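You operate a simulated robot arm through the tools that you are given. There is no shell and no other tool. Be economical: measure what you need, move in short steps, check, and stop when the job is done.

Carry out the task below with a simulated robot arm. There is one attempt and no reset: what you move stays moved.

## Task
Brush slate bole over the clamped moulding's top, let it dry, then move it to the green mat.
Fine: use the yellow brush and put it back; leave the blue brush; black knob to FREE and stop slid right back first.
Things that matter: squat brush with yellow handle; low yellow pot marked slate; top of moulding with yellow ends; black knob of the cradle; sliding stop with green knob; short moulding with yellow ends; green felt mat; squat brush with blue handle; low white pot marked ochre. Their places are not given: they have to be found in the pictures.

It is judged by the outcome, as a careful person would: the job done as asked, and still so three seconds after it is handed in. It fails if anything else is knocked over, pushed out of place, dropped, spilled or broken.

## Robot
A 7-joint arm with a two-finger parallel gripper, fixed in place. Base frame: the origin is at the foot of the arm, x ahead of it, y to its left, z up. Lengths are in m, angles in rad, forces in N, time in s.
Its first joint turns from -1.152 to 1.152 rad. Payload 1.57 kg.
Tool frame: the origin (TCP) lies between the finger pads and is the grasp point; the fingertips stand 0.03 m ahead of it; z points along the fingers, y is the line along which they close. Largest opening 0.11 m; finger width 0.024, thickness 0.012; the body of the gripper, 0.048 by 0.112 m, starts 0.078 m behind the TCP.
Orientation is that of the tool frame in the base frame, as a unit quaternion [x, y, z, w]. With the fingers straight down and closing along the base's y, the tool's x points along the base's -x, its y along +y and its z along -z.

## Interface
- The arm moves only by the tool servo_tool. Its argument "plan" is a list of rows, each an object (a shift or turn left out is 0, a gripper value left out holds the last) with "xyz": the shift along the tool's x, y, z in units of 20 mm (1.0 is 20 mm), a list of three; "rot": the turn, a rotation vector about the tool's x, y, z in units of 4 degrees (1.0 is 4 degrees), a list of three; "gripper": the closure, from 0 (fully open) to 1 (shut). In form: [{"xyz": [tx, ty, tz], "rot": [rx, ry, rz], "gripper": gripper}, ...]. A call has 1 to 20 rows; each row shifts and turns the commanded pose from where the row before left it, along the tool's axes as they then stand. A call with a number of a shift or a turn outside -1 to 1 is refused whole. A row lasts 0.2 s, in which the tool goes at most 0.05 m and 0.15 rad; a call with a longer step from one row to the next is refused whole, and so is a gripper value outside its range. A pose out of reach is approached as far as the arm can. The call stops where the force on the tool passes 40 N (or 10 N more than at its start, if that is more) or the arm is blocked; 0.2 s more then pass. Each finger travels about 0.108 m/s and halts on what it meets, pressing with about 28 N; the grip force reading is that of the motor and also rises with nothing between the fingers. The clock runs only during rows and for 0.2 s after the last one: add rows that do not move to give the fingers time. The reply holds the time, the measured pose of the TCP, the force on the tool along the base axes, the opening and the grip force, in the units named above and with some noise.
- Cameras (640 x 400 px; columns grow to the right, rows downward): "scene" is fixed at [0.1693, -0.3916, 1.4202]; the picture's right is [0.75, -0.66, 0.00], its down [-0.29, -0.33, -0.90] and it looks along [0.59, 0.68, -0.44] (base axes); focal length 250 px, centre (320, 200). "wrist" rides on the gripper at [-0.036, 0, -0.08] in the tool frame; the picture's right is [0.00, -1.00, 0.00], its down [0.97, 0.00, -0.24] and it looks along [0.24, 0.00, 0.97] (tool axes); focal length 218 px, centre (320, 200).
- camera(camera): a new picture of that camera. No time passes.
- locate(camera, pixels): for up to 12 pixels [column, row] of the newest picture of that camera ("zoom" is the newest enlarged one), the place [x, y, z] in the base frame of the surface seen there, good to about 0.002 m. No time passes.
- inspect(camera, box): a new picture of the part [left, top, right, bottom] of that camera's present view, enlarged. No time passes.
- hand_in(): hands the job in; it is judged then, once.

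Keep the steps short. Do not move on a guess: measure, check each grasp and each placing, and mend mistakes. In all there are 80 turns and 54 pictures (those below and enlarged ones count). Leave the gripper open and the arm clear of the work at the hand-in unless told otherwise, and finish with a single line.

The tools are called after ">>>" as name(argument=value, ...) on one line, values as JSON. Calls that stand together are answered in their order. servo_tool: Moves the arm, as the interface text tells. Its arguments: {"type":"object","properties":{"plan":{"type":"array","items":{"type":"object","properties":{"xyz":{"type":"array","items":{"type":"number"}},"rot":{"type":"array","items":{"type":"number"}},"gripper":{"type":"number"}}}}},"required":["plan"]} The other tools are called the same way: camera (camera) takes a picture; locate (camera, pixels) gives the place of the surface under pixels of a picture; inspect (camera, box) takes an enlarged picture of a part of a camera's view; hand_in () hands the job in.

At the start:

```text
time: 0.0
ee_pos: [0.4031, -0.0553, 1.2968]
orientation: [0.0, 1.0, 0.0, 0.0]
force: [-0.1, 0.2, -0.3]
grip_width: 0.1099
grip_force: 0.2
```

scene: 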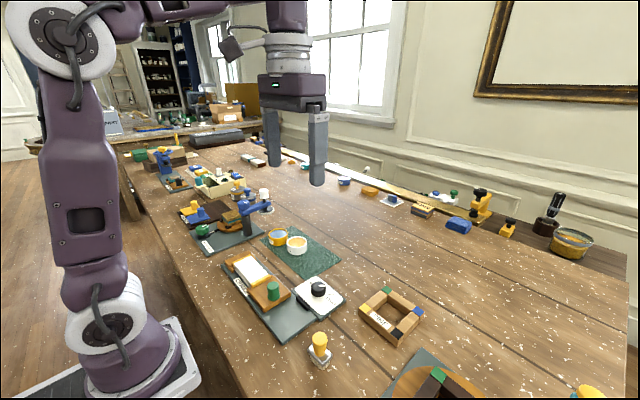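
wrist: 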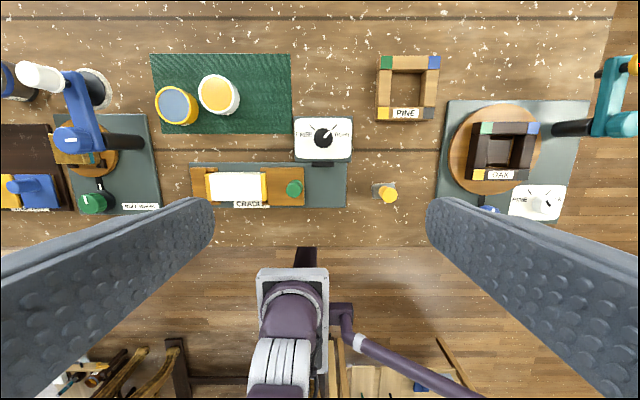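

I see the cradle with a white-topped moulding (yellow ends), a green knob stop, a black knob, pots and a yellow brush. I'll enlarge both views to look in detail.

>>> inspect(camera="wrist", box=[140, 40, 420, 220])

>>> inspect(camera="scene", box=[180, 180, 360, 370])

```text
2.22 times, centred on (280, 130) of wrist
```

zoom: 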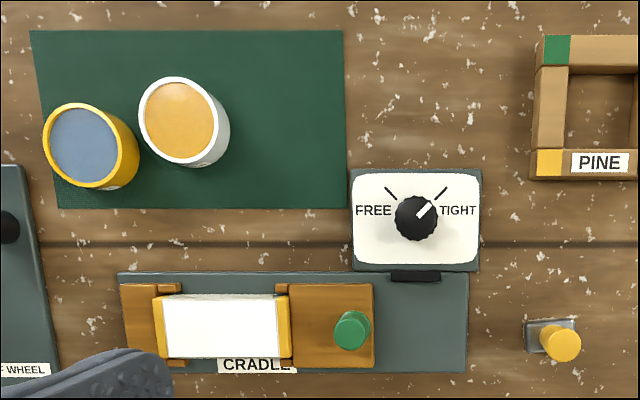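

```text
2.11 times, centred on (270, 275) of scene
```

zoom: 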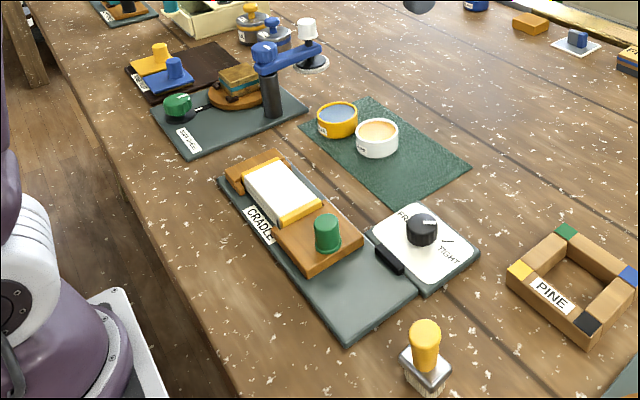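

Now a closer look at other candidates for the brushes (upper left of the scene and right end), and the yellow-handled item.

>>> inspect(camera="scene", box=[150, 140, 290, 230])

>>> inspect(camera="scene", box=[280, 310, 640, 400])

>>> inspect(camera="scene", box=[320, 165, 620, 265])

```text
4.44 times, centred on (220, 185) of scene
```

zoom: 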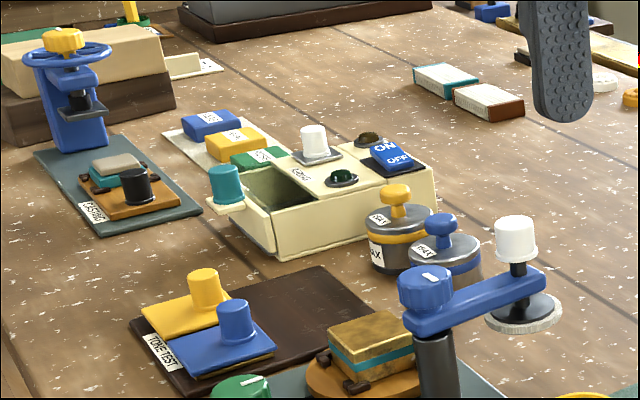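

```text
1.78 times, centred on (460, 355) of scene
```

zoom: 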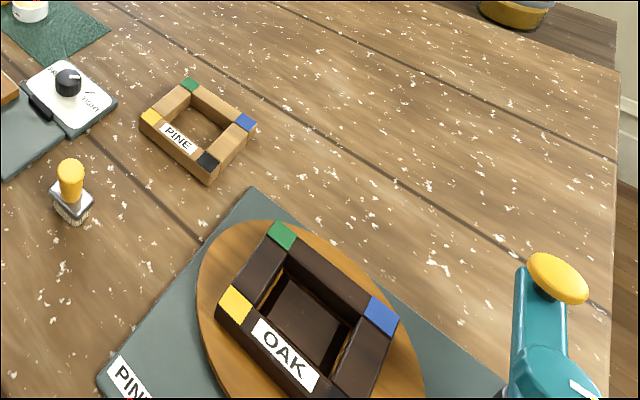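

```text
2.13 times, centred on (470, 215) of scene
```

zoom: 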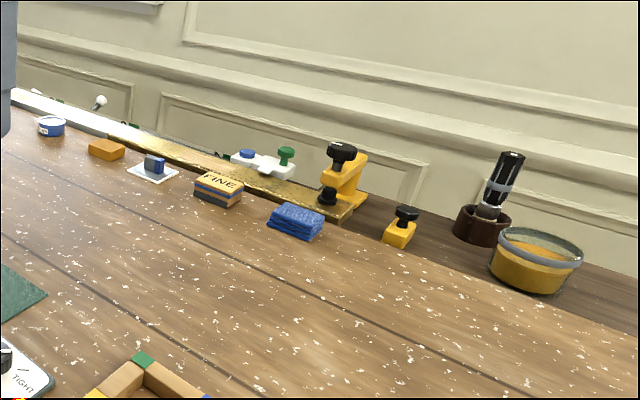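

The yellow brush stands at wrist pixel ~(388,194). Next I locate the key things in the wrist view: brush, pots, moulding, stop, knob, mat corners.

>>> locate(camera="wrist", pixels=[[389, 195], [376, 187], [176, 104], [220, 95], [209, 186], [262, 186], [235, 186], [294, 188], [323, 137], [340, 195], [152, 55], [290, 132]])

>>> locate(camera="scene", pixels=[[319, 338], [319, 357], [310, 360], [329, 357], [277, 236], [296, 243], [272, 288], [320, 288], [308, 300], [277, 305], [246, 262], [330, 252]])

```text
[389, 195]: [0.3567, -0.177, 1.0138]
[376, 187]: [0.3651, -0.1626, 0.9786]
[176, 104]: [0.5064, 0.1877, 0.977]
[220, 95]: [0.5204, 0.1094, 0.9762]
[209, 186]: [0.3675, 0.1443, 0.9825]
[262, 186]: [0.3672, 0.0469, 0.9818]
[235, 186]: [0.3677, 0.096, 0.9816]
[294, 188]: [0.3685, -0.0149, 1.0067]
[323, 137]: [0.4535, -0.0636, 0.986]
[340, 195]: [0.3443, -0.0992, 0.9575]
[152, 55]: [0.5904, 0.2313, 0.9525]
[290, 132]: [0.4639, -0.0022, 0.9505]
```

```text
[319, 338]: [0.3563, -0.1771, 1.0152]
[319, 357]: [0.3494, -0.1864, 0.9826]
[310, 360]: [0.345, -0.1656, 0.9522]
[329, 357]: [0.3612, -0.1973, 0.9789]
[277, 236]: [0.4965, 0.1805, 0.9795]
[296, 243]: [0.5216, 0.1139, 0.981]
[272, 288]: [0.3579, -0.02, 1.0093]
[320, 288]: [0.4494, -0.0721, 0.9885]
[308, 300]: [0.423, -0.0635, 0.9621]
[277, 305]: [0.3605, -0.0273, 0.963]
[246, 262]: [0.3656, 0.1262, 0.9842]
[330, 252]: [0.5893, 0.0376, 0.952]
```

Both cameras agree: here the bench top is about z=0.951, the brush top is at (0.3565,-0.177,1.015). I move above the brush to z≈1.10 and look closely.

>>> servo_tool(plan=[{"xyz": [0.23, -0.61, 0.98], "gripper": 0}, {"xyz": [0.23, -0.61, 0.98]}, {"xyz": [0.23, -0.61, 0.98]}, {"xyz": [0.23, -0.61, 0.98]}, {"xyz": [0.23, -0.61, 0.98]}, {"xyz": [0.23, -0.61, 0.98]}, {"xyz": [0.23, -0.61, 0.98]}, {"xyz": [0.23, -0.61, 0.98]}, {"xyz": [0.23, -0.61, 0.98]}, {"xyz": [0.23, -0.61, 0.98]}, {}])

>>> camera(camera="wrist")

```text
time: 2.4
ee_pos: [0.3575, -0.179, 1.1022]
orientation: [0.0, 1.0, 0.0, 0.0]
force: [1.0, -0.3, -0.1]
grip_width: 0.1104
grip_force: 0.0
```

```text
46 pictures are left
```

wrist: 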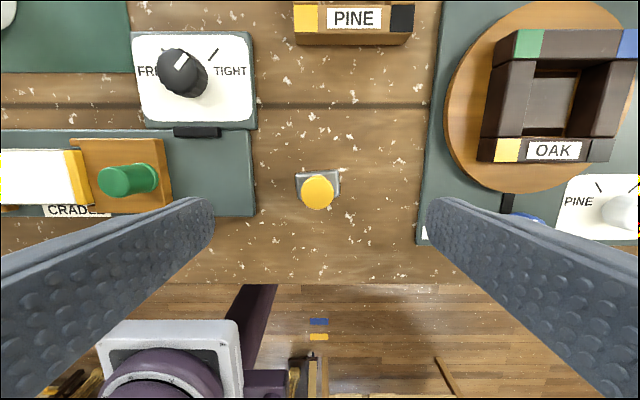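

The brush handle is at (317,192), ferrule around it. I measure the handle and ferrule edges.

>>> inspect(camera="wrist", box=[270, 150, 370, 220])

>>> locate(camera="wrist", pixels=[[302, 192], [332, 192], [317, 178], [317, 207], [296, 175], [339, 172], [317, 192], [298, 190], [270, 192], [228, 160]])

```text
5.71 times, centred on (320, 185) of wrist
```

zoom: 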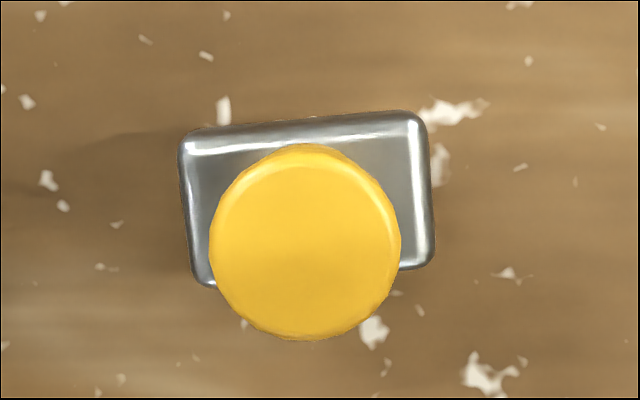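

```text
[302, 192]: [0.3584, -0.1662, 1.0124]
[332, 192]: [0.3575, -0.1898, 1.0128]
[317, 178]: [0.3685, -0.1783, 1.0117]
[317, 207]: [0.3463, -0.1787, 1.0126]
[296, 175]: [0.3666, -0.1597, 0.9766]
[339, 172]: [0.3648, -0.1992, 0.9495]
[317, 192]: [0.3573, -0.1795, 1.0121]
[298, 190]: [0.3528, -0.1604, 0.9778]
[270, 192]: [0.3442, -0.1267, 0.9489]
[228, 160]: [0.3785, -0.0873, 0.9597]
```

Handle: centre (0.3575,-0.178), diameter 22 mm, top 1.013; ferrule top at 0.977. I descend to TCP z≈1.012 (tips 5 mm above the ferrule) and close.

>>> servo_tool(plan=[{"xyz": [0, 0.05, 0.9]}, {"xyz": [0, 0, 0.9]}, {"xyz": [0, 0, 0.9]}, {"xyz": [0, 0, 0.9]}, {"xyz": [0, 0, 0.9]}, {}, {"gripper": 1}, {"gripper": 1}, {"gripper": 1}, {"gripper": 1}, {"gripper": 1}])

>>> camera(camera="wrist")

```text
time: 4.8
ee_pos: [0.3587, -0.1794, 1.0117]
orientation: [0.001, 1.0, 0.0, 0.0]
force: [0.6, 0.0, -0.4]
grip_width: 0.0224
grip_force: 28.5
```

```text
44 pictures are left
```

wrist: 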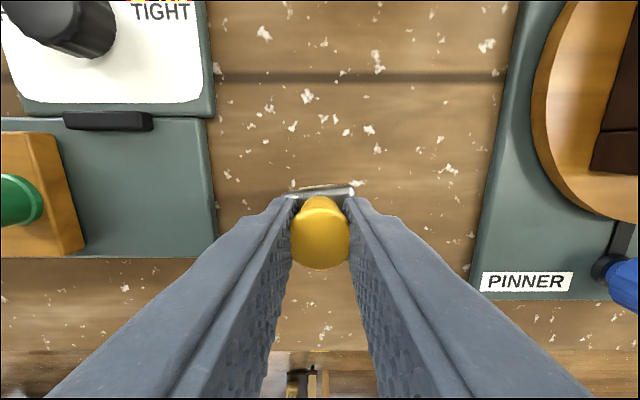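

The brush is gripped (22.4 mm, 28.5 N). I lift it to z≈1.12.

>>> servo_tool(plan=[{"xyz": [0, 0, -0.6]}, {"xyz": [0, 0, -0.9]}, {"xyz": [0, 0, -0.9]}, {"xyz": [0, 0, -0.9]}, {"xyz": [0, 0, -0.9]}, {"xyz": [0, 0, -0.9]}, {"xyz": [0, 0, -0.4]}, {}])

>>> servo_tool(plan=[{"xyz": [-0.39, 0.97, 0]}, {"xyz": [-0.39, 0.97, 0]}, {"xyz": [-0.39, 0.97, 0]}, {"xyz": [-0.39, 0.97, 0]}, {"xyz": [-0.39, 0.97, 0]}, {"xyz": [-0.39, 0.97, 0]}, {"xyz": [-0.39, 0.97, 0]}, {"xyz": [-0.39, 0.97, 0]}, {"xyz": [-0.39, 0.97, 0]}, {"xyz": [-0.39, 0.97, 0]}, {"xyz": [-0.39, 0.97, 0]}, {"xyz": [-0.39, 0.97, 0]}, {"xyz": [-0.39, 0.97, 0]}, {"xyz": [-0.39, 0.97, 0]}, {"xyz": [-0.39, 0.97, 0]}, {"xyz": [-0.39, 0.97, 0]}, {"xyz": [-0.39, 0.97, 0]}, {"xyz": [-0.39, 0.97, 0]}, {"xyz": [-0.39, 0.97, 0]}, {}])

>>> camera(camera="wrist")

>>> camera(camera="scene")

```text
time: 6.6
ee_pos: [0.3587, -0.1784, 1.1238]
orientation: [-0.001, 1.0, 0.0, 0.0]
force: [0.2, -0.6, -1.0]
grip_width: 0.0221
grip_force: 27.8
```

```text
time: 10.8
ee_pos: [0.5051, 0.19, 1.1232]
orientation: [0.0, 1.0, 0.001, -0.001]
force: [0.1, 0.6, -1.8]
grip_width: 0.0221
grip_force: 28.3
```

```text
43 pictures are left
```

wrist: 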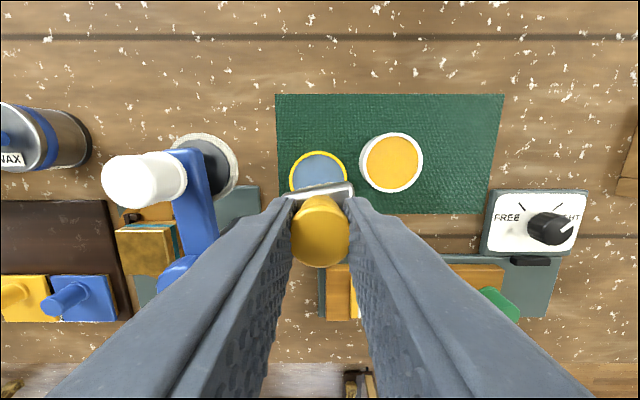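

```text
42 pictures are left
```

scene: 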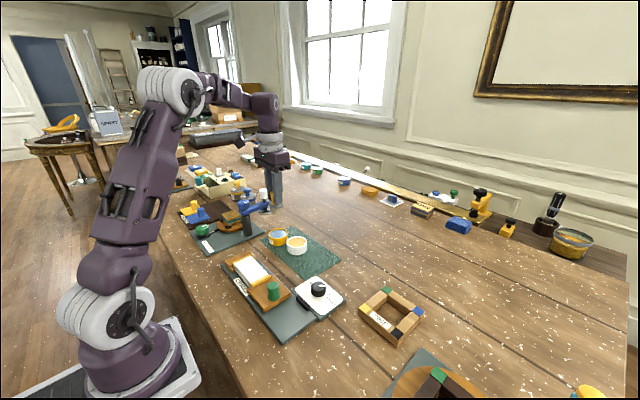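

The slate pot is just ahead of the brush at (318,172) and a tall blue arm with a white knob stands to the left. I locate both rims and that neighbour.

>>> locate(camera="wrist", pixels=[[318, 170], [318, 152], [289, 178], [347, 174], [298, 172], [338, 170], [392, 162], [362, 165], [180, 180], [140, 182], [195, 215], [277, 95]])

>>> locate(camera="scene", pixels=[[276, 236], [276, 230], [268, 236], [286, 236], [276, 243], [270, 230]])

>>> inspect(camera="scene", box=[225, 175, 325, 265])

```text
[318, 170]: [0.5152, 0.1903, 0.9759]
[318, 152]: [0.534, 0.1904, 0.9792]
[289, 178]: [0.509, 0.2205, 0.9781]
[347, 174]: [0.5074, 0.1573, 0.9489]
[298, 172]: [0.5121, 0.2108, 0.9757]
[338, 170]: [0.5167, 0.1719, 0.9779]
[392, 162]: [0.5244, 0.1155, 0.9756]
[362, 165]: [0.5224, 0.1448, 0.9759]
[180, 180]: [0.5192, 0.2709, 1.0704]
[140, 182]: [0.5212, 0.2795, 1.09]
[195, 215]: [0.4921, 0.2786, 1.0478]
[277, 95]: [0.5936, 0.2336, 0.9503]
```

```text
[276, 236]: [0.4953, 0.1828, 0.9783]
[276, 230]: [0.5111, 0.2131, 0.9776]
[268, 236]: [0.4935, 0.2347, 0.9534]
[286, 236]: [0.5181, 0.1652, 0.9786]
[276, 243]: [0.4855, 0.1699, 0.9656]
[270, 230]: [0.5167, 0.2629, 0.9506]
```

```text
4.44 times, centred on (275, 220) of scene
```

zoom: 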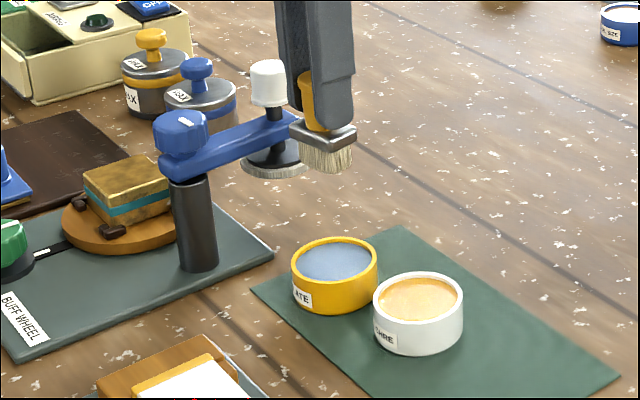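

The pot's rim centre is about (0.507,0.190), inner radius ~26 mm, bole at z 0.976. The brush (bristle tips 61 mm under TCP) is above it. I dip so that the tips reach about 5 mm under the surface.

>>> servo_tool(plan=[{"xyz": [-0.1, 0, 0.9]}, {"xyz": [0, 0, 0.9]}, {"xyz": [0, 0, 0.9]}, {"xyz": [0, 0, 0.8]}, {"xyz": [0, 0, 0.6]}, {"xyz": [0, 0, 0.45]}, {}, {}, {}])

>>> inspect(camera="scene", box=[225, 185, 325, 275])

```text
time: 12.2
ee_pos: [0.51, 0.1897, 1.0388]
orientation: [0.0, 1.0, 0.001, 0.005]
force: [-0.6, -1.3, 8.7]
grip_width: 0.0224
grip_force: 27.6
stopped in row 6: the force on the tool passed its limit (the readings are from after the stop); the commanded pose is now the measured one
```

```text
4.44 times, centred on (275, 230) of scene
```

zoom: 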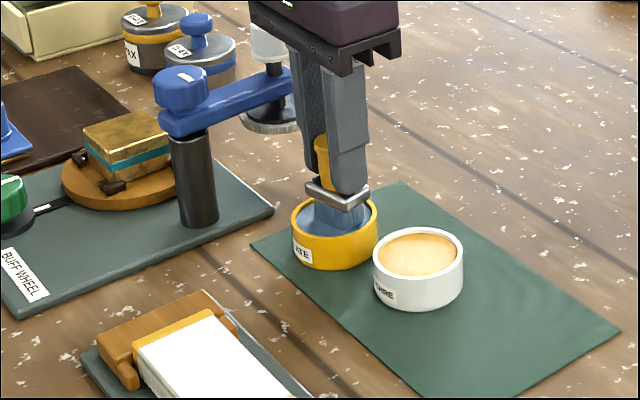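

The bristles touched the bole's surface and turned slate-coloured; the force stop fired. I lift straight up and check the brush in the grip.

>>> servo_tool(plan=[{"xyz": [0, 0, -0.3]}, {"xyz": [0, 0, -0.6]}, {"xyz": [0, 0, -0.9]}, {"xyz": [0, 0, -0.9]}, {"xyz": [0, 0, -0.9]}, {"xyz": [0, 0, -0.5]}, {}, {}])

>>> inspect(camera="scene", box=[225, 175, 325, 265])

```text
time: 14.0
ee_pos: [0.5088, 0.1864, 1.1192]
orientation: [0.0, 1.0, 0.001, 0.005]
force: [0.0, 0.7, -1.2]
grip_width: 0.0223
grip_force: 28.2
```

```text
4.44 times, centred on (275, 220) of scene
```

zoom: 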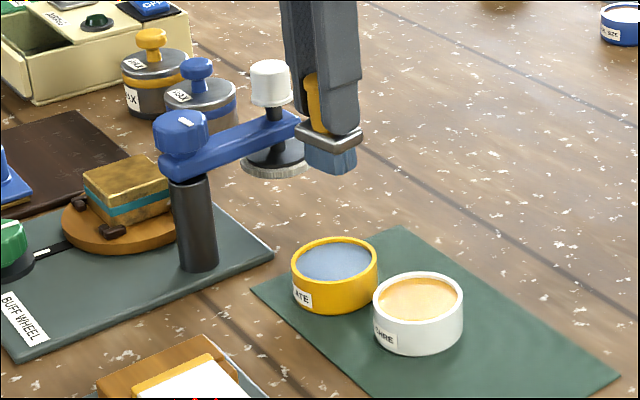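

The brush is loaded and well held. I measure the moulding's top with an enlarged scene view of the cradle.

>>> inspect(camera="scene", box=[215, 245, 345, 345])

```text
4.00 times, centred on (280, 295) of scene
```

zoom: 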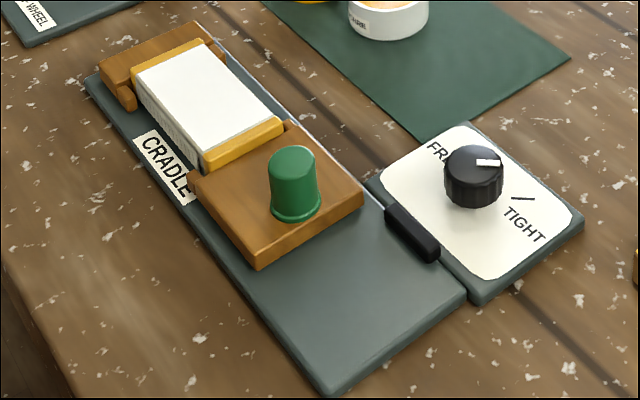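

I locate the corners of the white top, yellow ends, stop block, green knob and black knob in this view.

>>> locate(camera="zoom", pixels=[[140, 76], [202, 50], [276, 117], [206, 152], [210, 163], [282, 126], [134, 70], [198, 42], [293, 155], [475, 152], [200, 192], [362, 196]])

```text
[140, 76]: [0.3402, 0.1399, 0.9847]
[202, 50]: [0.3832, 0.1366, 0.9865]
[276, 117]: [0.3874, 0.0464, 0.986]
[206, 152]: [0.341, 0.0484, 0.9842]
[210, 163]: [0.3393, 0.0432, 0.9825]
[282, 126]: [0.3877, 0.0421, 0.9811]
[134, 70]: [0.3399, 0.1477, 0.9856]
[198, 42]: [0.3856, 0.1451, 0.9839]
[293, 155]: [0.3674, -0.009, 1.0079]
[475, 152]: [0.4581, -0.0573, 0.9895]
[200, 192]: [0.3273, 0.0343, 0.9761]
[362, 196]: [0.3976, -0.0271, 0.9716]
```

Moulding top: x 0.340–0.386, y 0.043–0.147, z ≈0.983–0.985. I move above its left end and lower to just short of contact (TCP 1.05).

>>> servo_tool(plan=[{"xyz": [0.81, -0.29, 0]}, {"xyz": [0.81, -0.29, 0]}, {"xyz": [0.81, -0.29, 0]}, {"xyz": [0.81, -0.29, 0]}, {"xyz": [0.81, -0.29, 0]}, {"xyz": [0.81, -0.29, 0]}, {"xyz": [0.81, -0.29, 0]}, {"xyz": [0.81, -0.29, 0]}, {"xyz": [0.81, -0.29, 0]}, {"xyz": [0.81, -0.29, 0]}, {"xyz": [0, 0, 0.8]}, {"xyz": [0, 0, 0.8]}, {"xyz": [0, 0, 0.8]}, {"xyz": [0, 0, 0.6]}, {"xyz": [0, 0, 0.4]}, {}, {}])

>>> inspect(camera="scene", box=[195, 215, 325, 315])

```text
time: 17.6
ee_pos: [0.3476, 0.1331, 1.0492]
orientation: [0.0, 1.0, 0.0, 0.004]
force: [-0.4, 0.5, -0.7]
grip_width: 0.0223
grip_force: 27.6
```

```text
4.00 times, centred on (260, 265) of scene
```

zoom: 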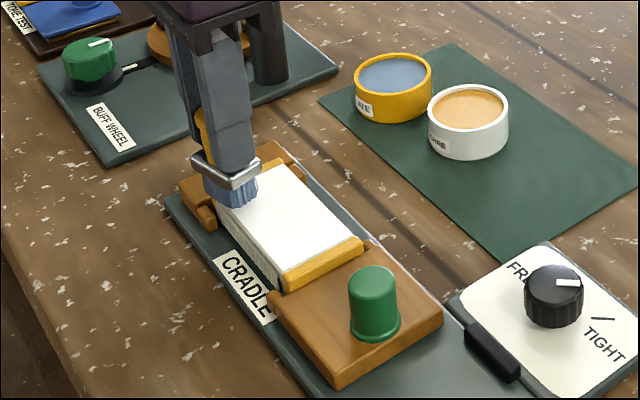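

The bristles are a few millimetres above the left end. I lower 5 mm and make the first light stroke along -y.

>>> servo_tool(plan=[{"xyz": [0, 0, 0.15]}, {"xyz": [0, 0, 0.1]}, {"xyz": [0, -0.3, 0]}, {"xyz": [0, -0.4, 0]}, {"xyz": [0, -0.4, 0]}, {"xyz": [0, -0.4, 0]}, {"xyz": [0, -0.4, 0]}, {"xyz": [0, -0.4, 0]}, {"xyz": [0, -0.4, 0]}, {"xyz": [0, -0.4, 0]}, {"xyz": [0, -0.4, 0]}, {"xyz": [0, -0.4, 0]}, {}])

>>> inspect(camera="scene", box=[195, 215, 325, 315])

```text
time: 20.4
ee_pos: [0.3483, 0.0537, 1.0457]
orientation: [0.0, 1.0, 0.001, 0.004]
force: [-0.6, -0.7, -1.0]
grip_width: 0.0224
grip_force: 28.0
```

```text
4.00 times, centred on (260, 265) of scene
```

zoom: 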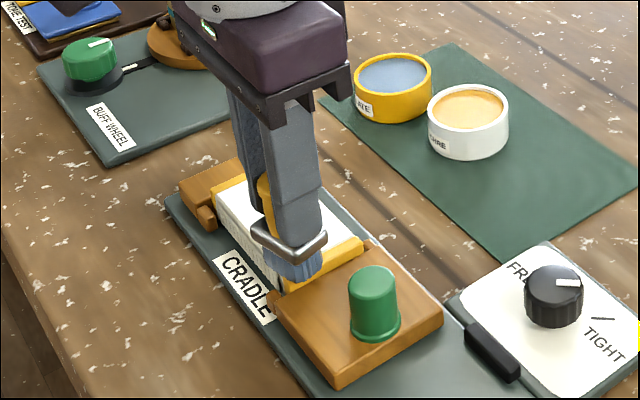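

No contact yet (force ~-1 N, top still white). I lower 2 mm more, wait and read the force.

>>> servo_tool(plan=[{"xyz": [0, 0.2, 0.05]}, {"xyz": [0, 0, 0.05]}, {}, {}])

```text
time: 21.4
ee_pos: [0.3484, 0.0576, 1.043]
orientation: [0.001, 1.0, 0.001, 0.005]
force: [-1.2, -1.6, 21.0]
grip_width: 0.0221
grip_force: 27.9
```

Contact: 21 N. I ease off 0.6 mm and stroke along +y.

>>> servo_tool(plan=[{"xyz": [0, 0, -0.03]}, {"xyz": [0, 0.4, 0]}, {"xyz": [0, 0.4, 0]}, {"xyz": [0, 0.4, 0]}, {"xyz": [0, 0.4, 0]}, {"xyz": [0, 0.4, 0]}, {"xyz": [0, 0.4, 0]}, {"xyz": [0, 0.4, 0]}, {"xyz": [0, 0.4, 0]}, {"xyz": [0, 0.4, 0]}, {"xyz": [0, 0.3, 0]}, {}])

>>> inspect(camera="scene", box=[195, 215, 325, 315])

```text
time: 24.0
ee_pos: [0.3459, 0.1365, 1.0447]
orientation: [0.0, 1.0, 0.001, 0.005]
force: [0.3, 0.1, -0.9]
grip_width: 0.0222
grip_force: 28.0
```

```text
4.00 times, centred on (260, 265) of scene
```

zoom: 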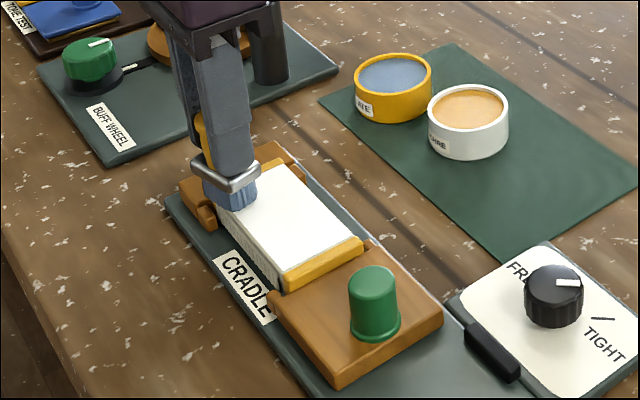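

Contact was lost and no paint transferred. I press 1 mm lower than that and stroke back along -y.

>>> servo_tool(plan=[{"xyz": [0, 0, 0.04]}, {"xyz": [0, 0, 0.02]}, {"xyz": [0, -0.4, 0]}, {"xyz": [0, -0.4, 0]}, {"xyz": [0, -0.4, 0]}, {"xyz": [0, -0.4, 0]}, {"xyz": [0, -0.4, 0]}, {}])

>>> inspect(camera="scene", box=[195, 215, 325, 315])

```text
time: 25.8
ee_pos: [0.3458, 0.0964, 1.0439]
orientation: [0.001, 1.0, 0.002, 0.006]
force: [2.9, 10.0, 27.5]
grip_width: 0.0224
grip_force: 28.4
```

```text
4.00 times, centred on (260, 265) of scene
```

zoom: 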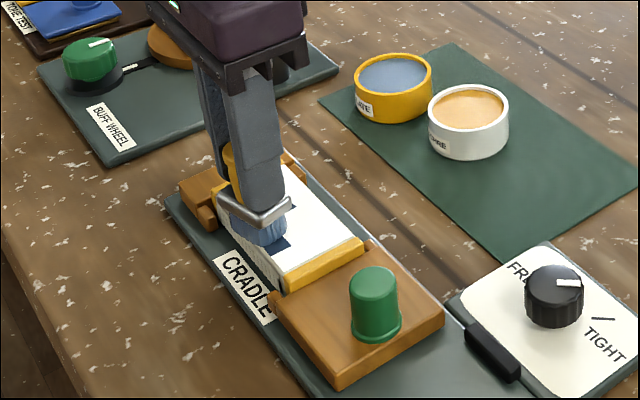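

Slate is now going on (dark patches at the bristles). I continue this stroke to the right end, then step 11 mm in +x and stroke back.

>>> servo_tool(plan=[{"xyz": [0, -0.4, 0]}, {"xyz": [0, -0.4, 0]}, {"xyz": [0, -0.4, 0]}, {"xyz": [0, -0.4, 0]}, {"xyz": [0, -0.3, 0]}, {"xyz": [-0.3, 0, 0]}, {"xyz": [-0.25, 0, 0]}, {"xyz": [0, 0.4, 0]}, {"xyz": [0, 0.4, 0]}, {"xyz": [0, 0.4, 0]}, {"xyz": [0, 0.4, 0]}, {"xyz": [0, 0.4, 0]}, {"xyz": [0, 0.4, 0]}, {"xyz": [0, 0.4, 0]}, {"xyz": [0, 0.4, 0]}, {"xyz": [0, 0.4, 0]}, {"xyz": [0, 0.4, 0]}, {}])

>>> inspect(camera="scene", box=[195, 215, 325, 315])

```text
time: 26.2
ee_pos: [0.3474, 0.0893, 1.0426]
orientation: [0.0, 1.0, 0.002, 0.005]
force: [-4.0, 1.0, 15.7]
grip_width: 0.0225
grip_force: 28.7
stopped in row 2: the force on the tool passed its limit (the readings are from after the stop); the commanded pose is now the measured one
```

```text
4.00 times, centred on (260, 265) of scene
```

zoom: 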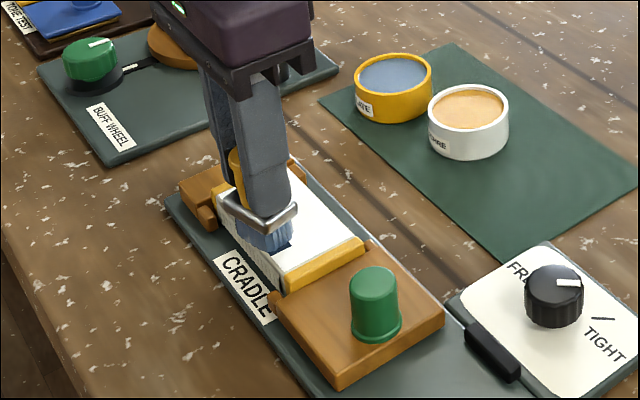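

Force tripped slightly; it's now 15.7 N with the command reset. I continue the stroke with shorter steps.

>>> servo_tool(plan=[{"xyz": [0, -0.3, 0]}, {"xyz": [0, -0.3, 0]}, {"xyz": [0, -0.3, 0]}, {"xyz": [0, -0.3, 0]}, {"xyz": [0, -0.3, 0]}, {"xyz": [0, -0.15, 0]}, {}])

>>> inspect(camera="scene", box=[195, 215, 325, 315])

```text
time: 27.8
ee_pos: [0.3483, 0.0563, 1.0421]
orientation: [-0.001, 1.0, 0.002, 0.006]
force: [-0.6, 6.1, 19.2]
grip_width: 0.0223
grip_force: 27.6
```

```text
4.00 times, centred on (260, 265) of scene
```

zoom: 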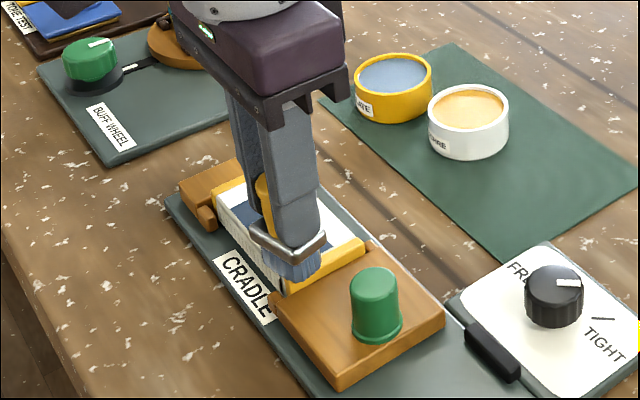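

Good: a slate track is seen behind the brush at 19 N. I step +11 mm in x and stroke along +y.

>>> servo_tool(plan=[{"xyz": [-0.3, 0, 0]}, {"xyz": [-0.25, 0, 0]}, {"xyz": [0, 0.3, 0]}, {"xyz": [0, 0.3, 0]}, {"xyz": [0, 0.3, 0]}, {"xyz": [0, 0.3, 0]}, {"xyz": [0, 0.3, 0]}, {"xyz": [0, 0.3, 0]}, {"xyz": [0, 0.3, 0]}, {"xyz": [0, 0.3, 0]}, {"xyz": [0, 0.3, 0]}, {"xyz": [0, 0.3, 0]}, {"xyz": [0, 0.3, 0]}, {"xyz": [0, 0.3, 0]}, {"xyz": [0, 0.3, 0]}, {}])

>>> inspect(camera="scene", box=[195, 215, 325, 315])

```text
time: 28.2
ee_pos: [0.3503, 0.0555, 1.0431]
orientation: [-0.001, 1.0, 0.001, 0.003]
force: [-5.9, 2.0, 20.7]
grip_width: 0.0222
grip_force: 27.5
stopped in row 1: the force on the tool passed its limit (the readings are from after the stop); the commanded pose is now the measured one
```

```text
4.00 times, centred on (260, 265) of scene
```

zoom: 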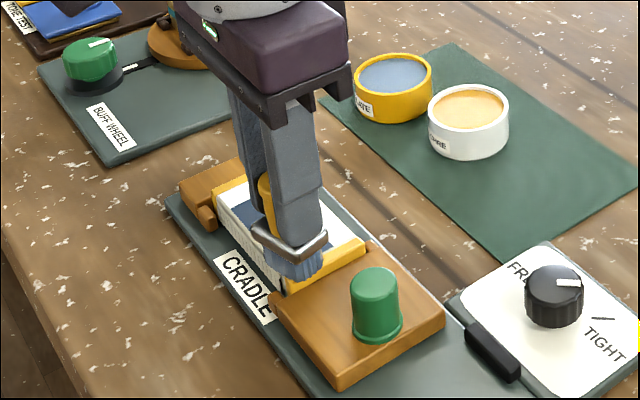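

It tripped on the sideways step. I raise 1 mm, shift 9 mm in x, lower 0.8 mm, and stroke.

>>> servo_tool(plan=[{"xyz": [0, 0, -0.05]}, {"xyz": [-0.25, 0, 0]}, {"xyz": [-0.2, 0, 0]}, {"xyz": [0, 0, 0.04]}, {"xyz": [0, 0.3, 0]}, {"xyz": [0, 0.3, 0]}, {"xyz": [0, 0.3, 0]}, {"xyz": [0, 0.3, 0]}, {"xyz": [0, 0.3, 0]}, {"xyz": [0, 0.3, 0]}, {"xyz": [0, 0.3, 0]}, {"xyz": [0, 0.3, 0]}, {"xyz": [0, 0.3, 0]}, {"xyz": [0, 0.3, 0]}, {"xyz": [0, 0.3, 0]}, {"xyz": [0, 0.3, 0]}, {"xyz": [0, 0.3, 0]}, {}])

>>> inspect(camera="scene", box=[195, 215, 325, 315])

```text
time: 32.0
ee_pos: [0.3589, 0.1327, 1.0428]
orientation: [0.0, 1.0, 0.001, 0.003]
force: [-0.4, -3.9, 9.6]
grip_width: 0.0223
grip_force: 27.7
```

```text
4.00 times, centred on (260, 265) of scene
```

zoom: 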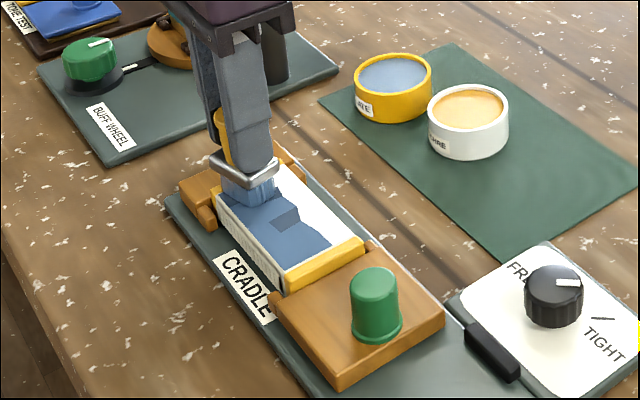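

Half the width is now slate, 9.6 N. Next lane: +10 mm in x, stroke -y.

>>> servo_tool(plan=[{"xyz": [-0.25, 0, 0]}, {"xyz": [-0.25, 0, 0]}, {"xyz": [0, -0.3, 0]}, {"xyz": [0, -0.3, 0]}, {"xyz": [0, -0.3, 0]}, {"xyz": [0, -0.3, 0]}, {"xyz": [0, -0.3, 0]}, {"xyz": [0, -0.3, 0]}, {"xyz": [0, -0.3, 0]}, {"xyz": [0, -0.3, 0]}, {"xyz": [0, -0.3, 0]}, {"xyz": [0, -0.3, 0]}, {"xyz": [0, -0.3, 0]}, {"xyz": [0, -0.3, 0]}, {"xyz": [0, -0.3, 0]}, {}])

>>> inspect(camera="scene", box=[195, 215, 325, 315])

```text
time: 35.4
ee_pos: [0.3689, 0.0551, 1.0426]
orientation: [0.0, 1.0, 0.001, 0.003]
force: [0.2, 6.2, 20.7]
grip_width: 0.0223
grip_force: 28.0
```

```text
4.00 times, centred on (260, 265) of scene
```

zoom: 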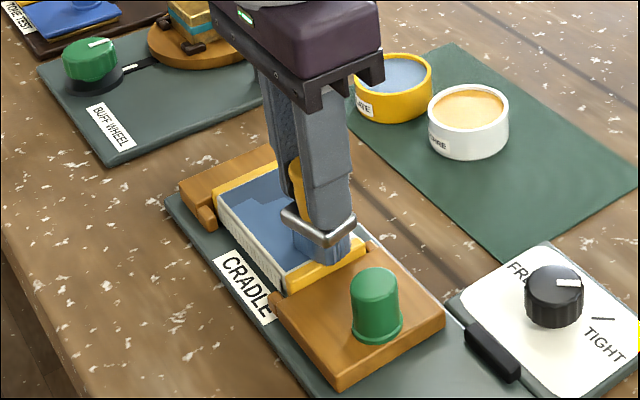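

Going well. Last lane: raise 0.8 mm, shift +9 mm in x, lower, stroke +y.

>>> servo_tool(plan=[{"xyz": [0, 0, -0.04]}, {"xyz": [-0.25, 0, 0]}, {"xyz": [-0.22, 0, 0]}, {"xyz": [0, 0, 0.035]}, {"xyz": [0, 0.3, 0]}, {"xyz": [0, 0.3, 0]}, {"xyz": [0, 0.3, 0]}, {"xyz": [0, 0.3, 0]}, {"xyz": [0, 0.3, 0]}, {"xyz": [0, 0.3, 0]}, {"xyz": [0, 0.3, 0]}, {"xyz": [0, 0.3, 0]}, {"xyz": [0, 0.3, 0]}, {"xyz": [0, 0.3, 0]}, {"xyz": [0, 0.3, 0]}, {"xyz": [0, 0.3, 0]}, {"xyz": [0, 0.3, 0]}, {}])

>>> inspect(camera="scene", box=[195, 215, 325, 315])

```text
time: 39.2
ee_pos: [0.379, 0.1323, 1.0424]
orientation: [-0.001, 1.0, 0.001, 0.003]
force: [0.7, -6.3, 20.3]
grip_width: 0.0223
grip_force: 28.3
```

```text
4.00 times, centred on (260, 265) of scene
```

zoom: 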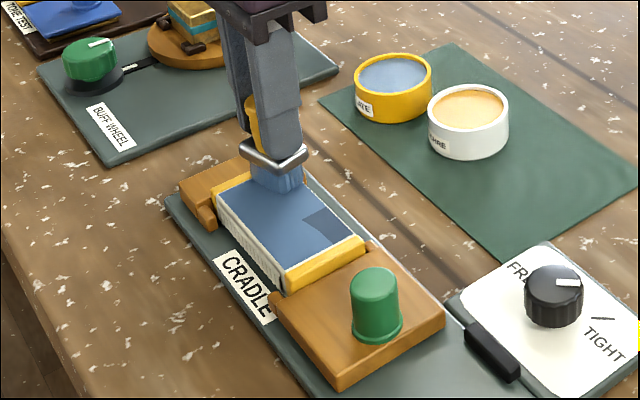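

The top looks fully slate apart from a darker patch near the right back corner. I lift 30 mm+ and look closely.

>>> servo_tool(plan=[{"xyz": [0, 0, -0.4]}, {"xyz": [0, 0, -0.9]}, {"xyz": [0, 0, -0.9]}, {"xyz": [0, 0, -0.9]}, {"xyz": [0, 0, -0.9]}, {}])

>>> inspect(camera="scene", box=[225, 240, 305, 300])

```text
time: 40.6
ee_pos: [0.3744, 0.133, 1.1241]
orientation: [-0.001, 1.0, 0.002, 0.002]
force: [-0.4, 0.5, -1.1]
grip_width: 0.0225
grip_force: 28.0
```

```text
6.67 times, centred on (265, 270) of scene
```

zoom: 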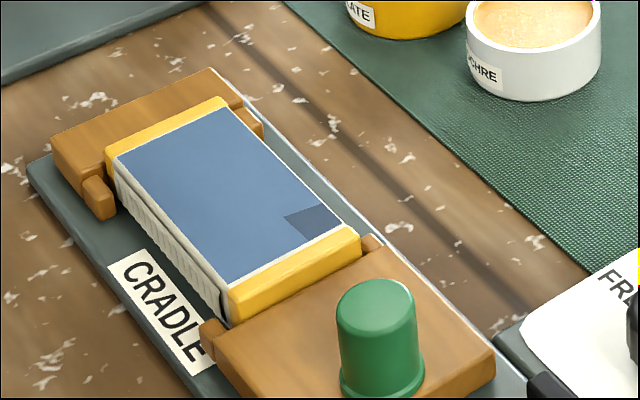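

One darker, thinner-coated patch remains at the right back corner (x≈0.378, y≈0.055). I go back to it, lower to contact and rub there with short strokes.

>>> servo_tool(plan=[{"xyz": [0, -0.9, 0]}, {"xyz": [0, -0.9, 0]}, {"xyz": [0, -0.9, 0]}, {"xyz": [0, -0.9, 0]}, {"xyz": [0, 0, 0.9]}, {"xyz": [0, 0, 0.9]}, {"xyz": [0, 0, 0.9]}, {"xyz": [0, 0, 0.7]}, {"xyz": [0, 0, 0.4]}, {"xyz": [0, 0, 0.1]}, {}])

```text
time: 43.0
ee_pos: [0.3786, 0.0602, 1.0439]
orientation: [0.0, 1.0, 0.0, 0.003]
force: [0.6, 1.0, -0.3]
grip_width: 0.0222
grip_force: 27.7
```

No contact yet at 1.044; I lower 2 mm in steps and rub ±6 mm.

>>> servo_tool(plan=[{"xyz": [0, 0, 0.05]}, {"xyz": [0, 0, 0.05]}, {"xyz": [0, -0.3, 0]}, {"xyz": [0, 0, 0]}, {"xyz": [0, 0.3, 0]}, {"xyz": [0, 0.3, 0]}, {"xyz": [0, -0.3, 0]}, {"xyz": [0, -0.3, 0]}, {"xyz": [0, 0.3, 0]}, {}])

>>> servo_tool(plan=[{"xyz": [0, 0, -0.5]}, {"xyz": [0, 0, -0.9]}, {"xyz": [0, 0, -0.9]}, {"xyz": [0, 0, -0.9]}, {"xyz": [0, 0, -0.9]}, {}])

>>> inspect(camera="scene", box=[225, 240, 305, 300])

```text
time: 45.2
ee_pos: [0.3776, 0.06, 1.0432]
orientation: [0.0, 1.0, 0.001, 0.003]
force: [0.4, -11.3, 24.8]
grip_width: 0.022
grip_force: 28.2
```

```text
time: 46.6
ee_pos: [0.3791, 0.0615, 1.1259]
orientation: [-0.001, 1.0, 0.001, 0.002]
force: [0.3, 0.1, -1.1]
grip_width: 0.0224
grip_force: 28.1
```

```text
6.67 times, centred on (265, 270) of scene
```

zoom: 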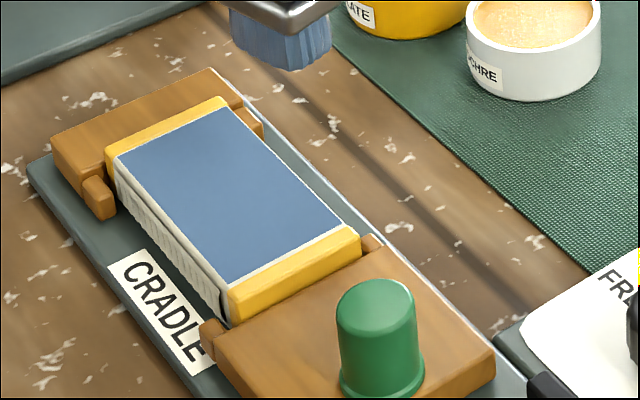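

The whole top is uniformly slate. Now I carry the brush back above its place (0.3585,-0.179).

>>> servo_tool(plan=[{"xyz": [0.077, -0.925, 0]}, {"xyz": [0.077, -0.925, 0]}, {"xyz": [0.077, -0.925, 0]}, {"xyz": [0.077, -0.925, 0]}, {"xyz": [0.077, -0.925, 0]}, {"xyz": [0.077, -0.925, 0]}, {"xyz": [0.077, -0.925, 0]}, {"xyz": [0.077, -0.925, 0]}, {"xyz": [0.077, -0.925, 0]}, {"xyz": [0.077, -0.925, 0]}, {"xyz": [0.077, -0.925, 0]}, {"xyz": [0.077, -0.925, 0]}, {"xyz": [0.077, -0.925, 0]}, {}, {}])

>>> inspect(camera="scene", box=[240, 280, 400, 400])

```text
time: 49.8
ee_pos: [0.3594, -0.1805, 1.1251]
orientation: [0.0, 1.0, 0.001, 0.002]
force: [0.3, 0.0, -1.3]
grip_width: 0.0223
grip_force: 27.6
```

```text
3.33 times, centred on (320, 340) of scene
```

zoom: 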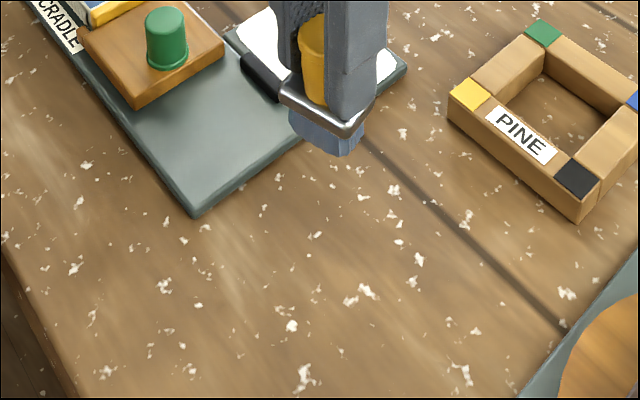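

The spot is clear. I lower to about 1.014, then 1 mm more steps to feel the bench.

>>> servo_tool(plan=[{"xyz": [0, 0, 0.9]}, {"xyz": [0, 0, 0.9]}, {"xyz": [0, 0, 0.9]}, {"xyz": [0, 0, 0.9]}, {"xyz": [0, 0, 0.9]}, {"xyz": [0, 0, 0.7]}, {"xyz": [0, 0, 0.3]}, {}, {}])

```text
time: 51.8
ee_pos: [0.3585, -0.1803, 1.0137]
orientation: [0.0, 1.0, 0.001, 0.002]
force: [0.3, 0.3, -1.0]
grip_width: 0.0224
grip_force: 28.1
```

>>> servo_tool(plan=[{"xyz": [0, 0, 0.05]}, {"xyz": [0, 0, 0.05]}, {}, {}])

```text
time: 52.8
ee_pos: [0.3594, -0.1797, 1.0125]
orientation: [-0.001, 1.0, 0.001, 0.003]
force: [0.8, -0.1, -0.7]
grip_width: 0.0225
grip_force: 27.6
```

No contact yet at 1.012 (force −0.7 N). I go down another 1.5 mm in small steps.

>>> servo_tool(plan=[{"xyz": [0, 0, 0.04]}, {"xyz": [0, 0, 0.04]}, {}, {}])

>>> inspect(camera="scene", box=[260, 300, 380, 400])

```text
time: 53.8
ee_pos: [0.3587, -0.179, 1.0113]
orientation: [-0.001, 1.0, 0.0, 0.004]
force: [0.6, 5.0, 26.7]
grip_width: 0.022
grip_force: 28.2
```

```text
4.00 times, centred on (320, 350) of scene
```

zoom: 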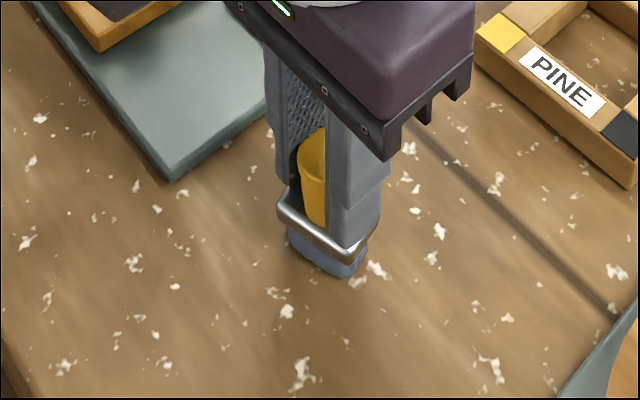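

The brush stands on the bench. I ease 0.6 mm, open, and rise straight up to z≈1.13.

>>> servo_tool(plan=[{"xyz": [0, 0, -0.03]}, {"gripper": 0.7}, {"gripper": 0.7}, {"gripper": 0.5}, {}, {"xyz": [0, 0, -0.5]}, {"xyz": [0, 0, -0.9]}, {"xyz": [0, 0, -0.9]}, {"xyz": [0, 0, -0.9]}, {"xyz": [0, 0, -0.9]}, {"xyz": [0, 0, -0.9]}, {"xyz": [0, 0, -0.9]}, {}])

>>> camera(camera="wrist")

```text
time: 56.6
ee_pos: [0.3582, -0.1791, 1.129]
orientation: [0.0, 1.0, 0.001, 0.003]
force: [-0.6, -0.2, -0.2]
grip_width: 0.0549
grip_force: 0.0
```

```text
23 pictures are left
```

wrist: 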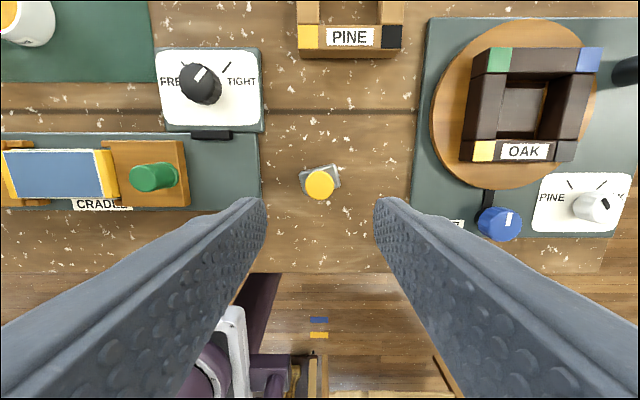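

The brush stands upright back in its place. Drying continues; next the black knob at (200,85). I enlarge it and measure.

>>> inspect(camera="wrist", box=[140, 40, 280, 140])

```text
4.00 times, centred on (210, 90) of wrist
```

zoom: 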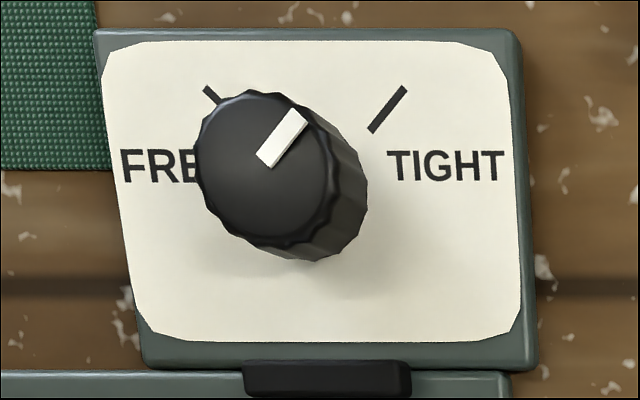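

>>> locate(camera="zoom", pixels=[[265, 165], [202, 165], [325, 170], [265, 100], [265, 235], [300, 118], [265, 158], [205, 90], [405, 90], [370, 130], [330, 320], [325, 378]])

```text
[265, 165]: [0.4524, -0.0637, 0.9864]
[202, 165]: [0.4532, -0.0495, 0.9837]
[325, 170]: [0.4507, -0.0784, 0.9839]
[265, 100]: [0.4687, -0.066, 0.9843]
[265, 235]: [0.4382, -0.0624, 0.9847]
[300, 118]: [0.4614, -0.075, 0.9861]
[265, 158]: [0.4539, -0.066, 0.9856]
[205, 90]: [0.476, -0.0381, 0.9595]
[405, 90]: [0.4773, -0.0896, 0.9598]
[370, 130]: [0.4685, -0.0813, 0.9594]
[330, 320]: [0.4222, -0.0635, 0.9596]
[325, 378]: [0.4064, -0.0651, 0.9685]
```

Knob centre (0.4535,-0.0637), diameter 30 mm, top 0.986, plate 0.9595; pointer at TIGHT (45° to the right), FREE is 90° counter-clockwise. I move above it and pre-turn the tool 45° clockwise.

>>> servo_tool(plan=[{"xyz": [-0.68, 0.825, 0]}, {"xyz": [-0.68, 0.825, 0]}, {"xyz": [-0.68, 0.825, 0]}, {"xyz": [-0.68, 0.825, 0]}, {"xyz": [-0.68, 0.825, 0]}, {"xyz": [-0.68, 0.825, 0]}, {"xyz": [-0.68, 0.825, 0]}, {"rot": [0, 0, 0.9375]}, {"rot": [0, 0, 0.9375]}, {"rot": [0, 0, 0.9375]}, {"rot": [0, 0, 0.9375]}, {"rot": [0, 0, 0.9375]}, {"rot": [0, 0, 0.9375]}, {"rot": [0, 0, 0.9375]}, {"rot": [0, 0, 0.9375]}, {"rot": [0, 0, 0.9375]}, {"rot": [0, 0, 0.9375]}, {"rot": [0, 0, 0.9375]}, {"rot": [0, 0, 0.9375]}, {}])

>>> camera(camera="wrist")

```text
time: 60.8
ee_pos: [0.4538, -0.064, 1.1297]
orientation: [0.383, 0.924, 0.003, 0.002]
force: [0.0, 0.2, -0.7]
grip_width: 0.055
grip_force: 0.0
```

```text
21 pictures are left
```

wrist: 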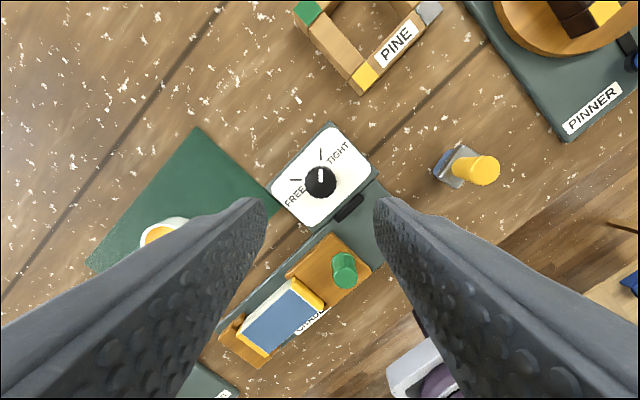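

The tool is centred over the knob, pointer pointing up in the picture. I descend to TCP z≈0.997 (tips 7 mm above the plate) and close on the knob.

>>> servo_tool(plan=[{"xyz": [0, 0, 0.9]}, {"xyz": [0, 0, 0.9]}, {"xyz": [0, 0, 0.9]}, {"xyz": [0, 0, 0.9]}, {"xyz": [0, 0, 0.9]}, {"xyz": [0, 0, 0.9]}, {"xyz": [0, 0, 0.8]}, {"xyz": [0, 0, 0.4]}, {}, {"gripper": 1}, {"gripper": 1}, {"gripper": 1}, {"gripper": 1}])

>>> camera(camera="wrist")

```text
time: 63.6
ee_pos: [0.4541, -0.0639, 0.9981]
orientation: [0.383, 0.924, 0.002, 0.001]
force: [-11.8, -17.0, -6.1]
grip_width: 0.0337
grip_force: 41.3
```

```text
20 pictures are left
```

wrist: 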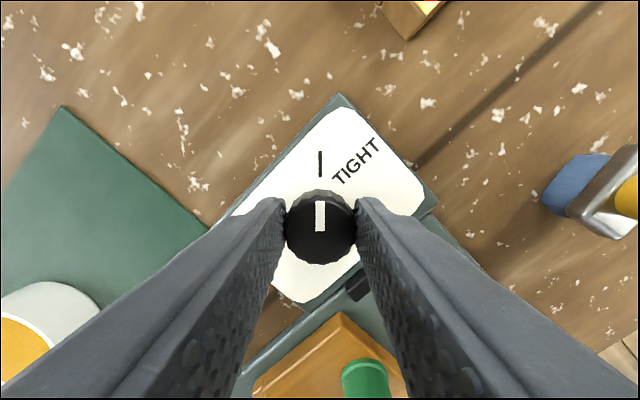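

Gripped (33.7 mm) with ~20 N side load, so I shift 0.8 mm toward the knob's centre and turn counter-clockwise the first 45°.

>>> servo_tool(plan=[{"xyz": [0, -0.04, 0]}, {"rot": [0, 0, -0.75]}, {"rot": [0, 0, -0.75]}, {"rot": [0, 0, -0.75]}, {"rot": [0, 0, -0.75]}, {"rot": [0, 0, -0.75]}, {"rot": [0, 0, -0.75]}, {"rot": [0, 0, -0.75]}, {"rot": [0, 0, -0.75]}, {"rot": [0, 0, -0.75]}, {"rot": [0, 0, -0.75]}, {"rot": [0, 0, -0.75]}, {"rot": [0, 0, -0.75]}, {"rot": [0, 0, -0.75]}, {"rot": [0, 0, -0.75]}, {"rot": [0, 0, -0.75]}, {}])

```text
time: 67.2
ee_pos: [0.4553, -0.0632, 0.9968]
orientation: [-0.001, 1.0, 0.002, 0.003]
force: [23.3, 25.8, -14.7]
grip_width: 0.0335
grip_force: 41.4
```

Side load now points the other way (35 N). I relax by moving 0.6 mm in +x and +y and check.

>>> servo_tool(plan=[{"xyz": [-0.03, 0.03, 0]}, {}])

>>> inspect(camera="wrist", box=[220, 100, 420, 280])

```text
time: 67.8
ee_pos: [0.4555, -0.0636, 0.9978]
orientation: [-0.001, 1.0, 0.001, 0.003]
force: [16.7, 27.3, -11.6]
grip_width: 0.0333
grip_force: 40.9
```

```text
2.22 times, centred on (320, 190) of wrist
```

zoom: 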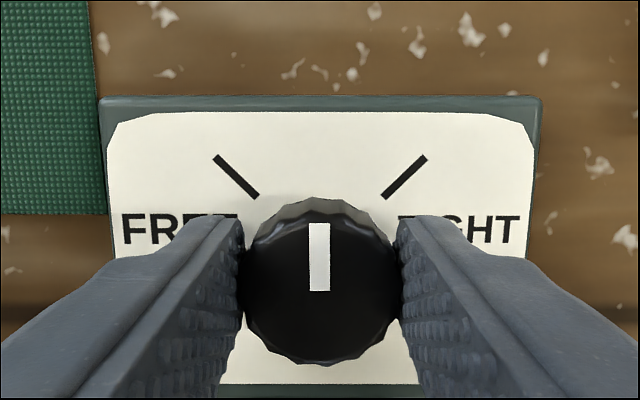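

Pointer now straight ahead: the turning works. I relax a bit more in +x, +y, then read.

>>> servo_tool(plan=[{"xyz": [-0.04, 0.05, 0.0]}, {}])

```text
time: 68.4
ee_pos: [0.4555, -0.063, 0.999]
orientation: [0.0, 1.0, 0.0, 0.002]
force: [10.4, 14.5, -0.2]
grip_width: 0.0335
grip_force: 42.4
```

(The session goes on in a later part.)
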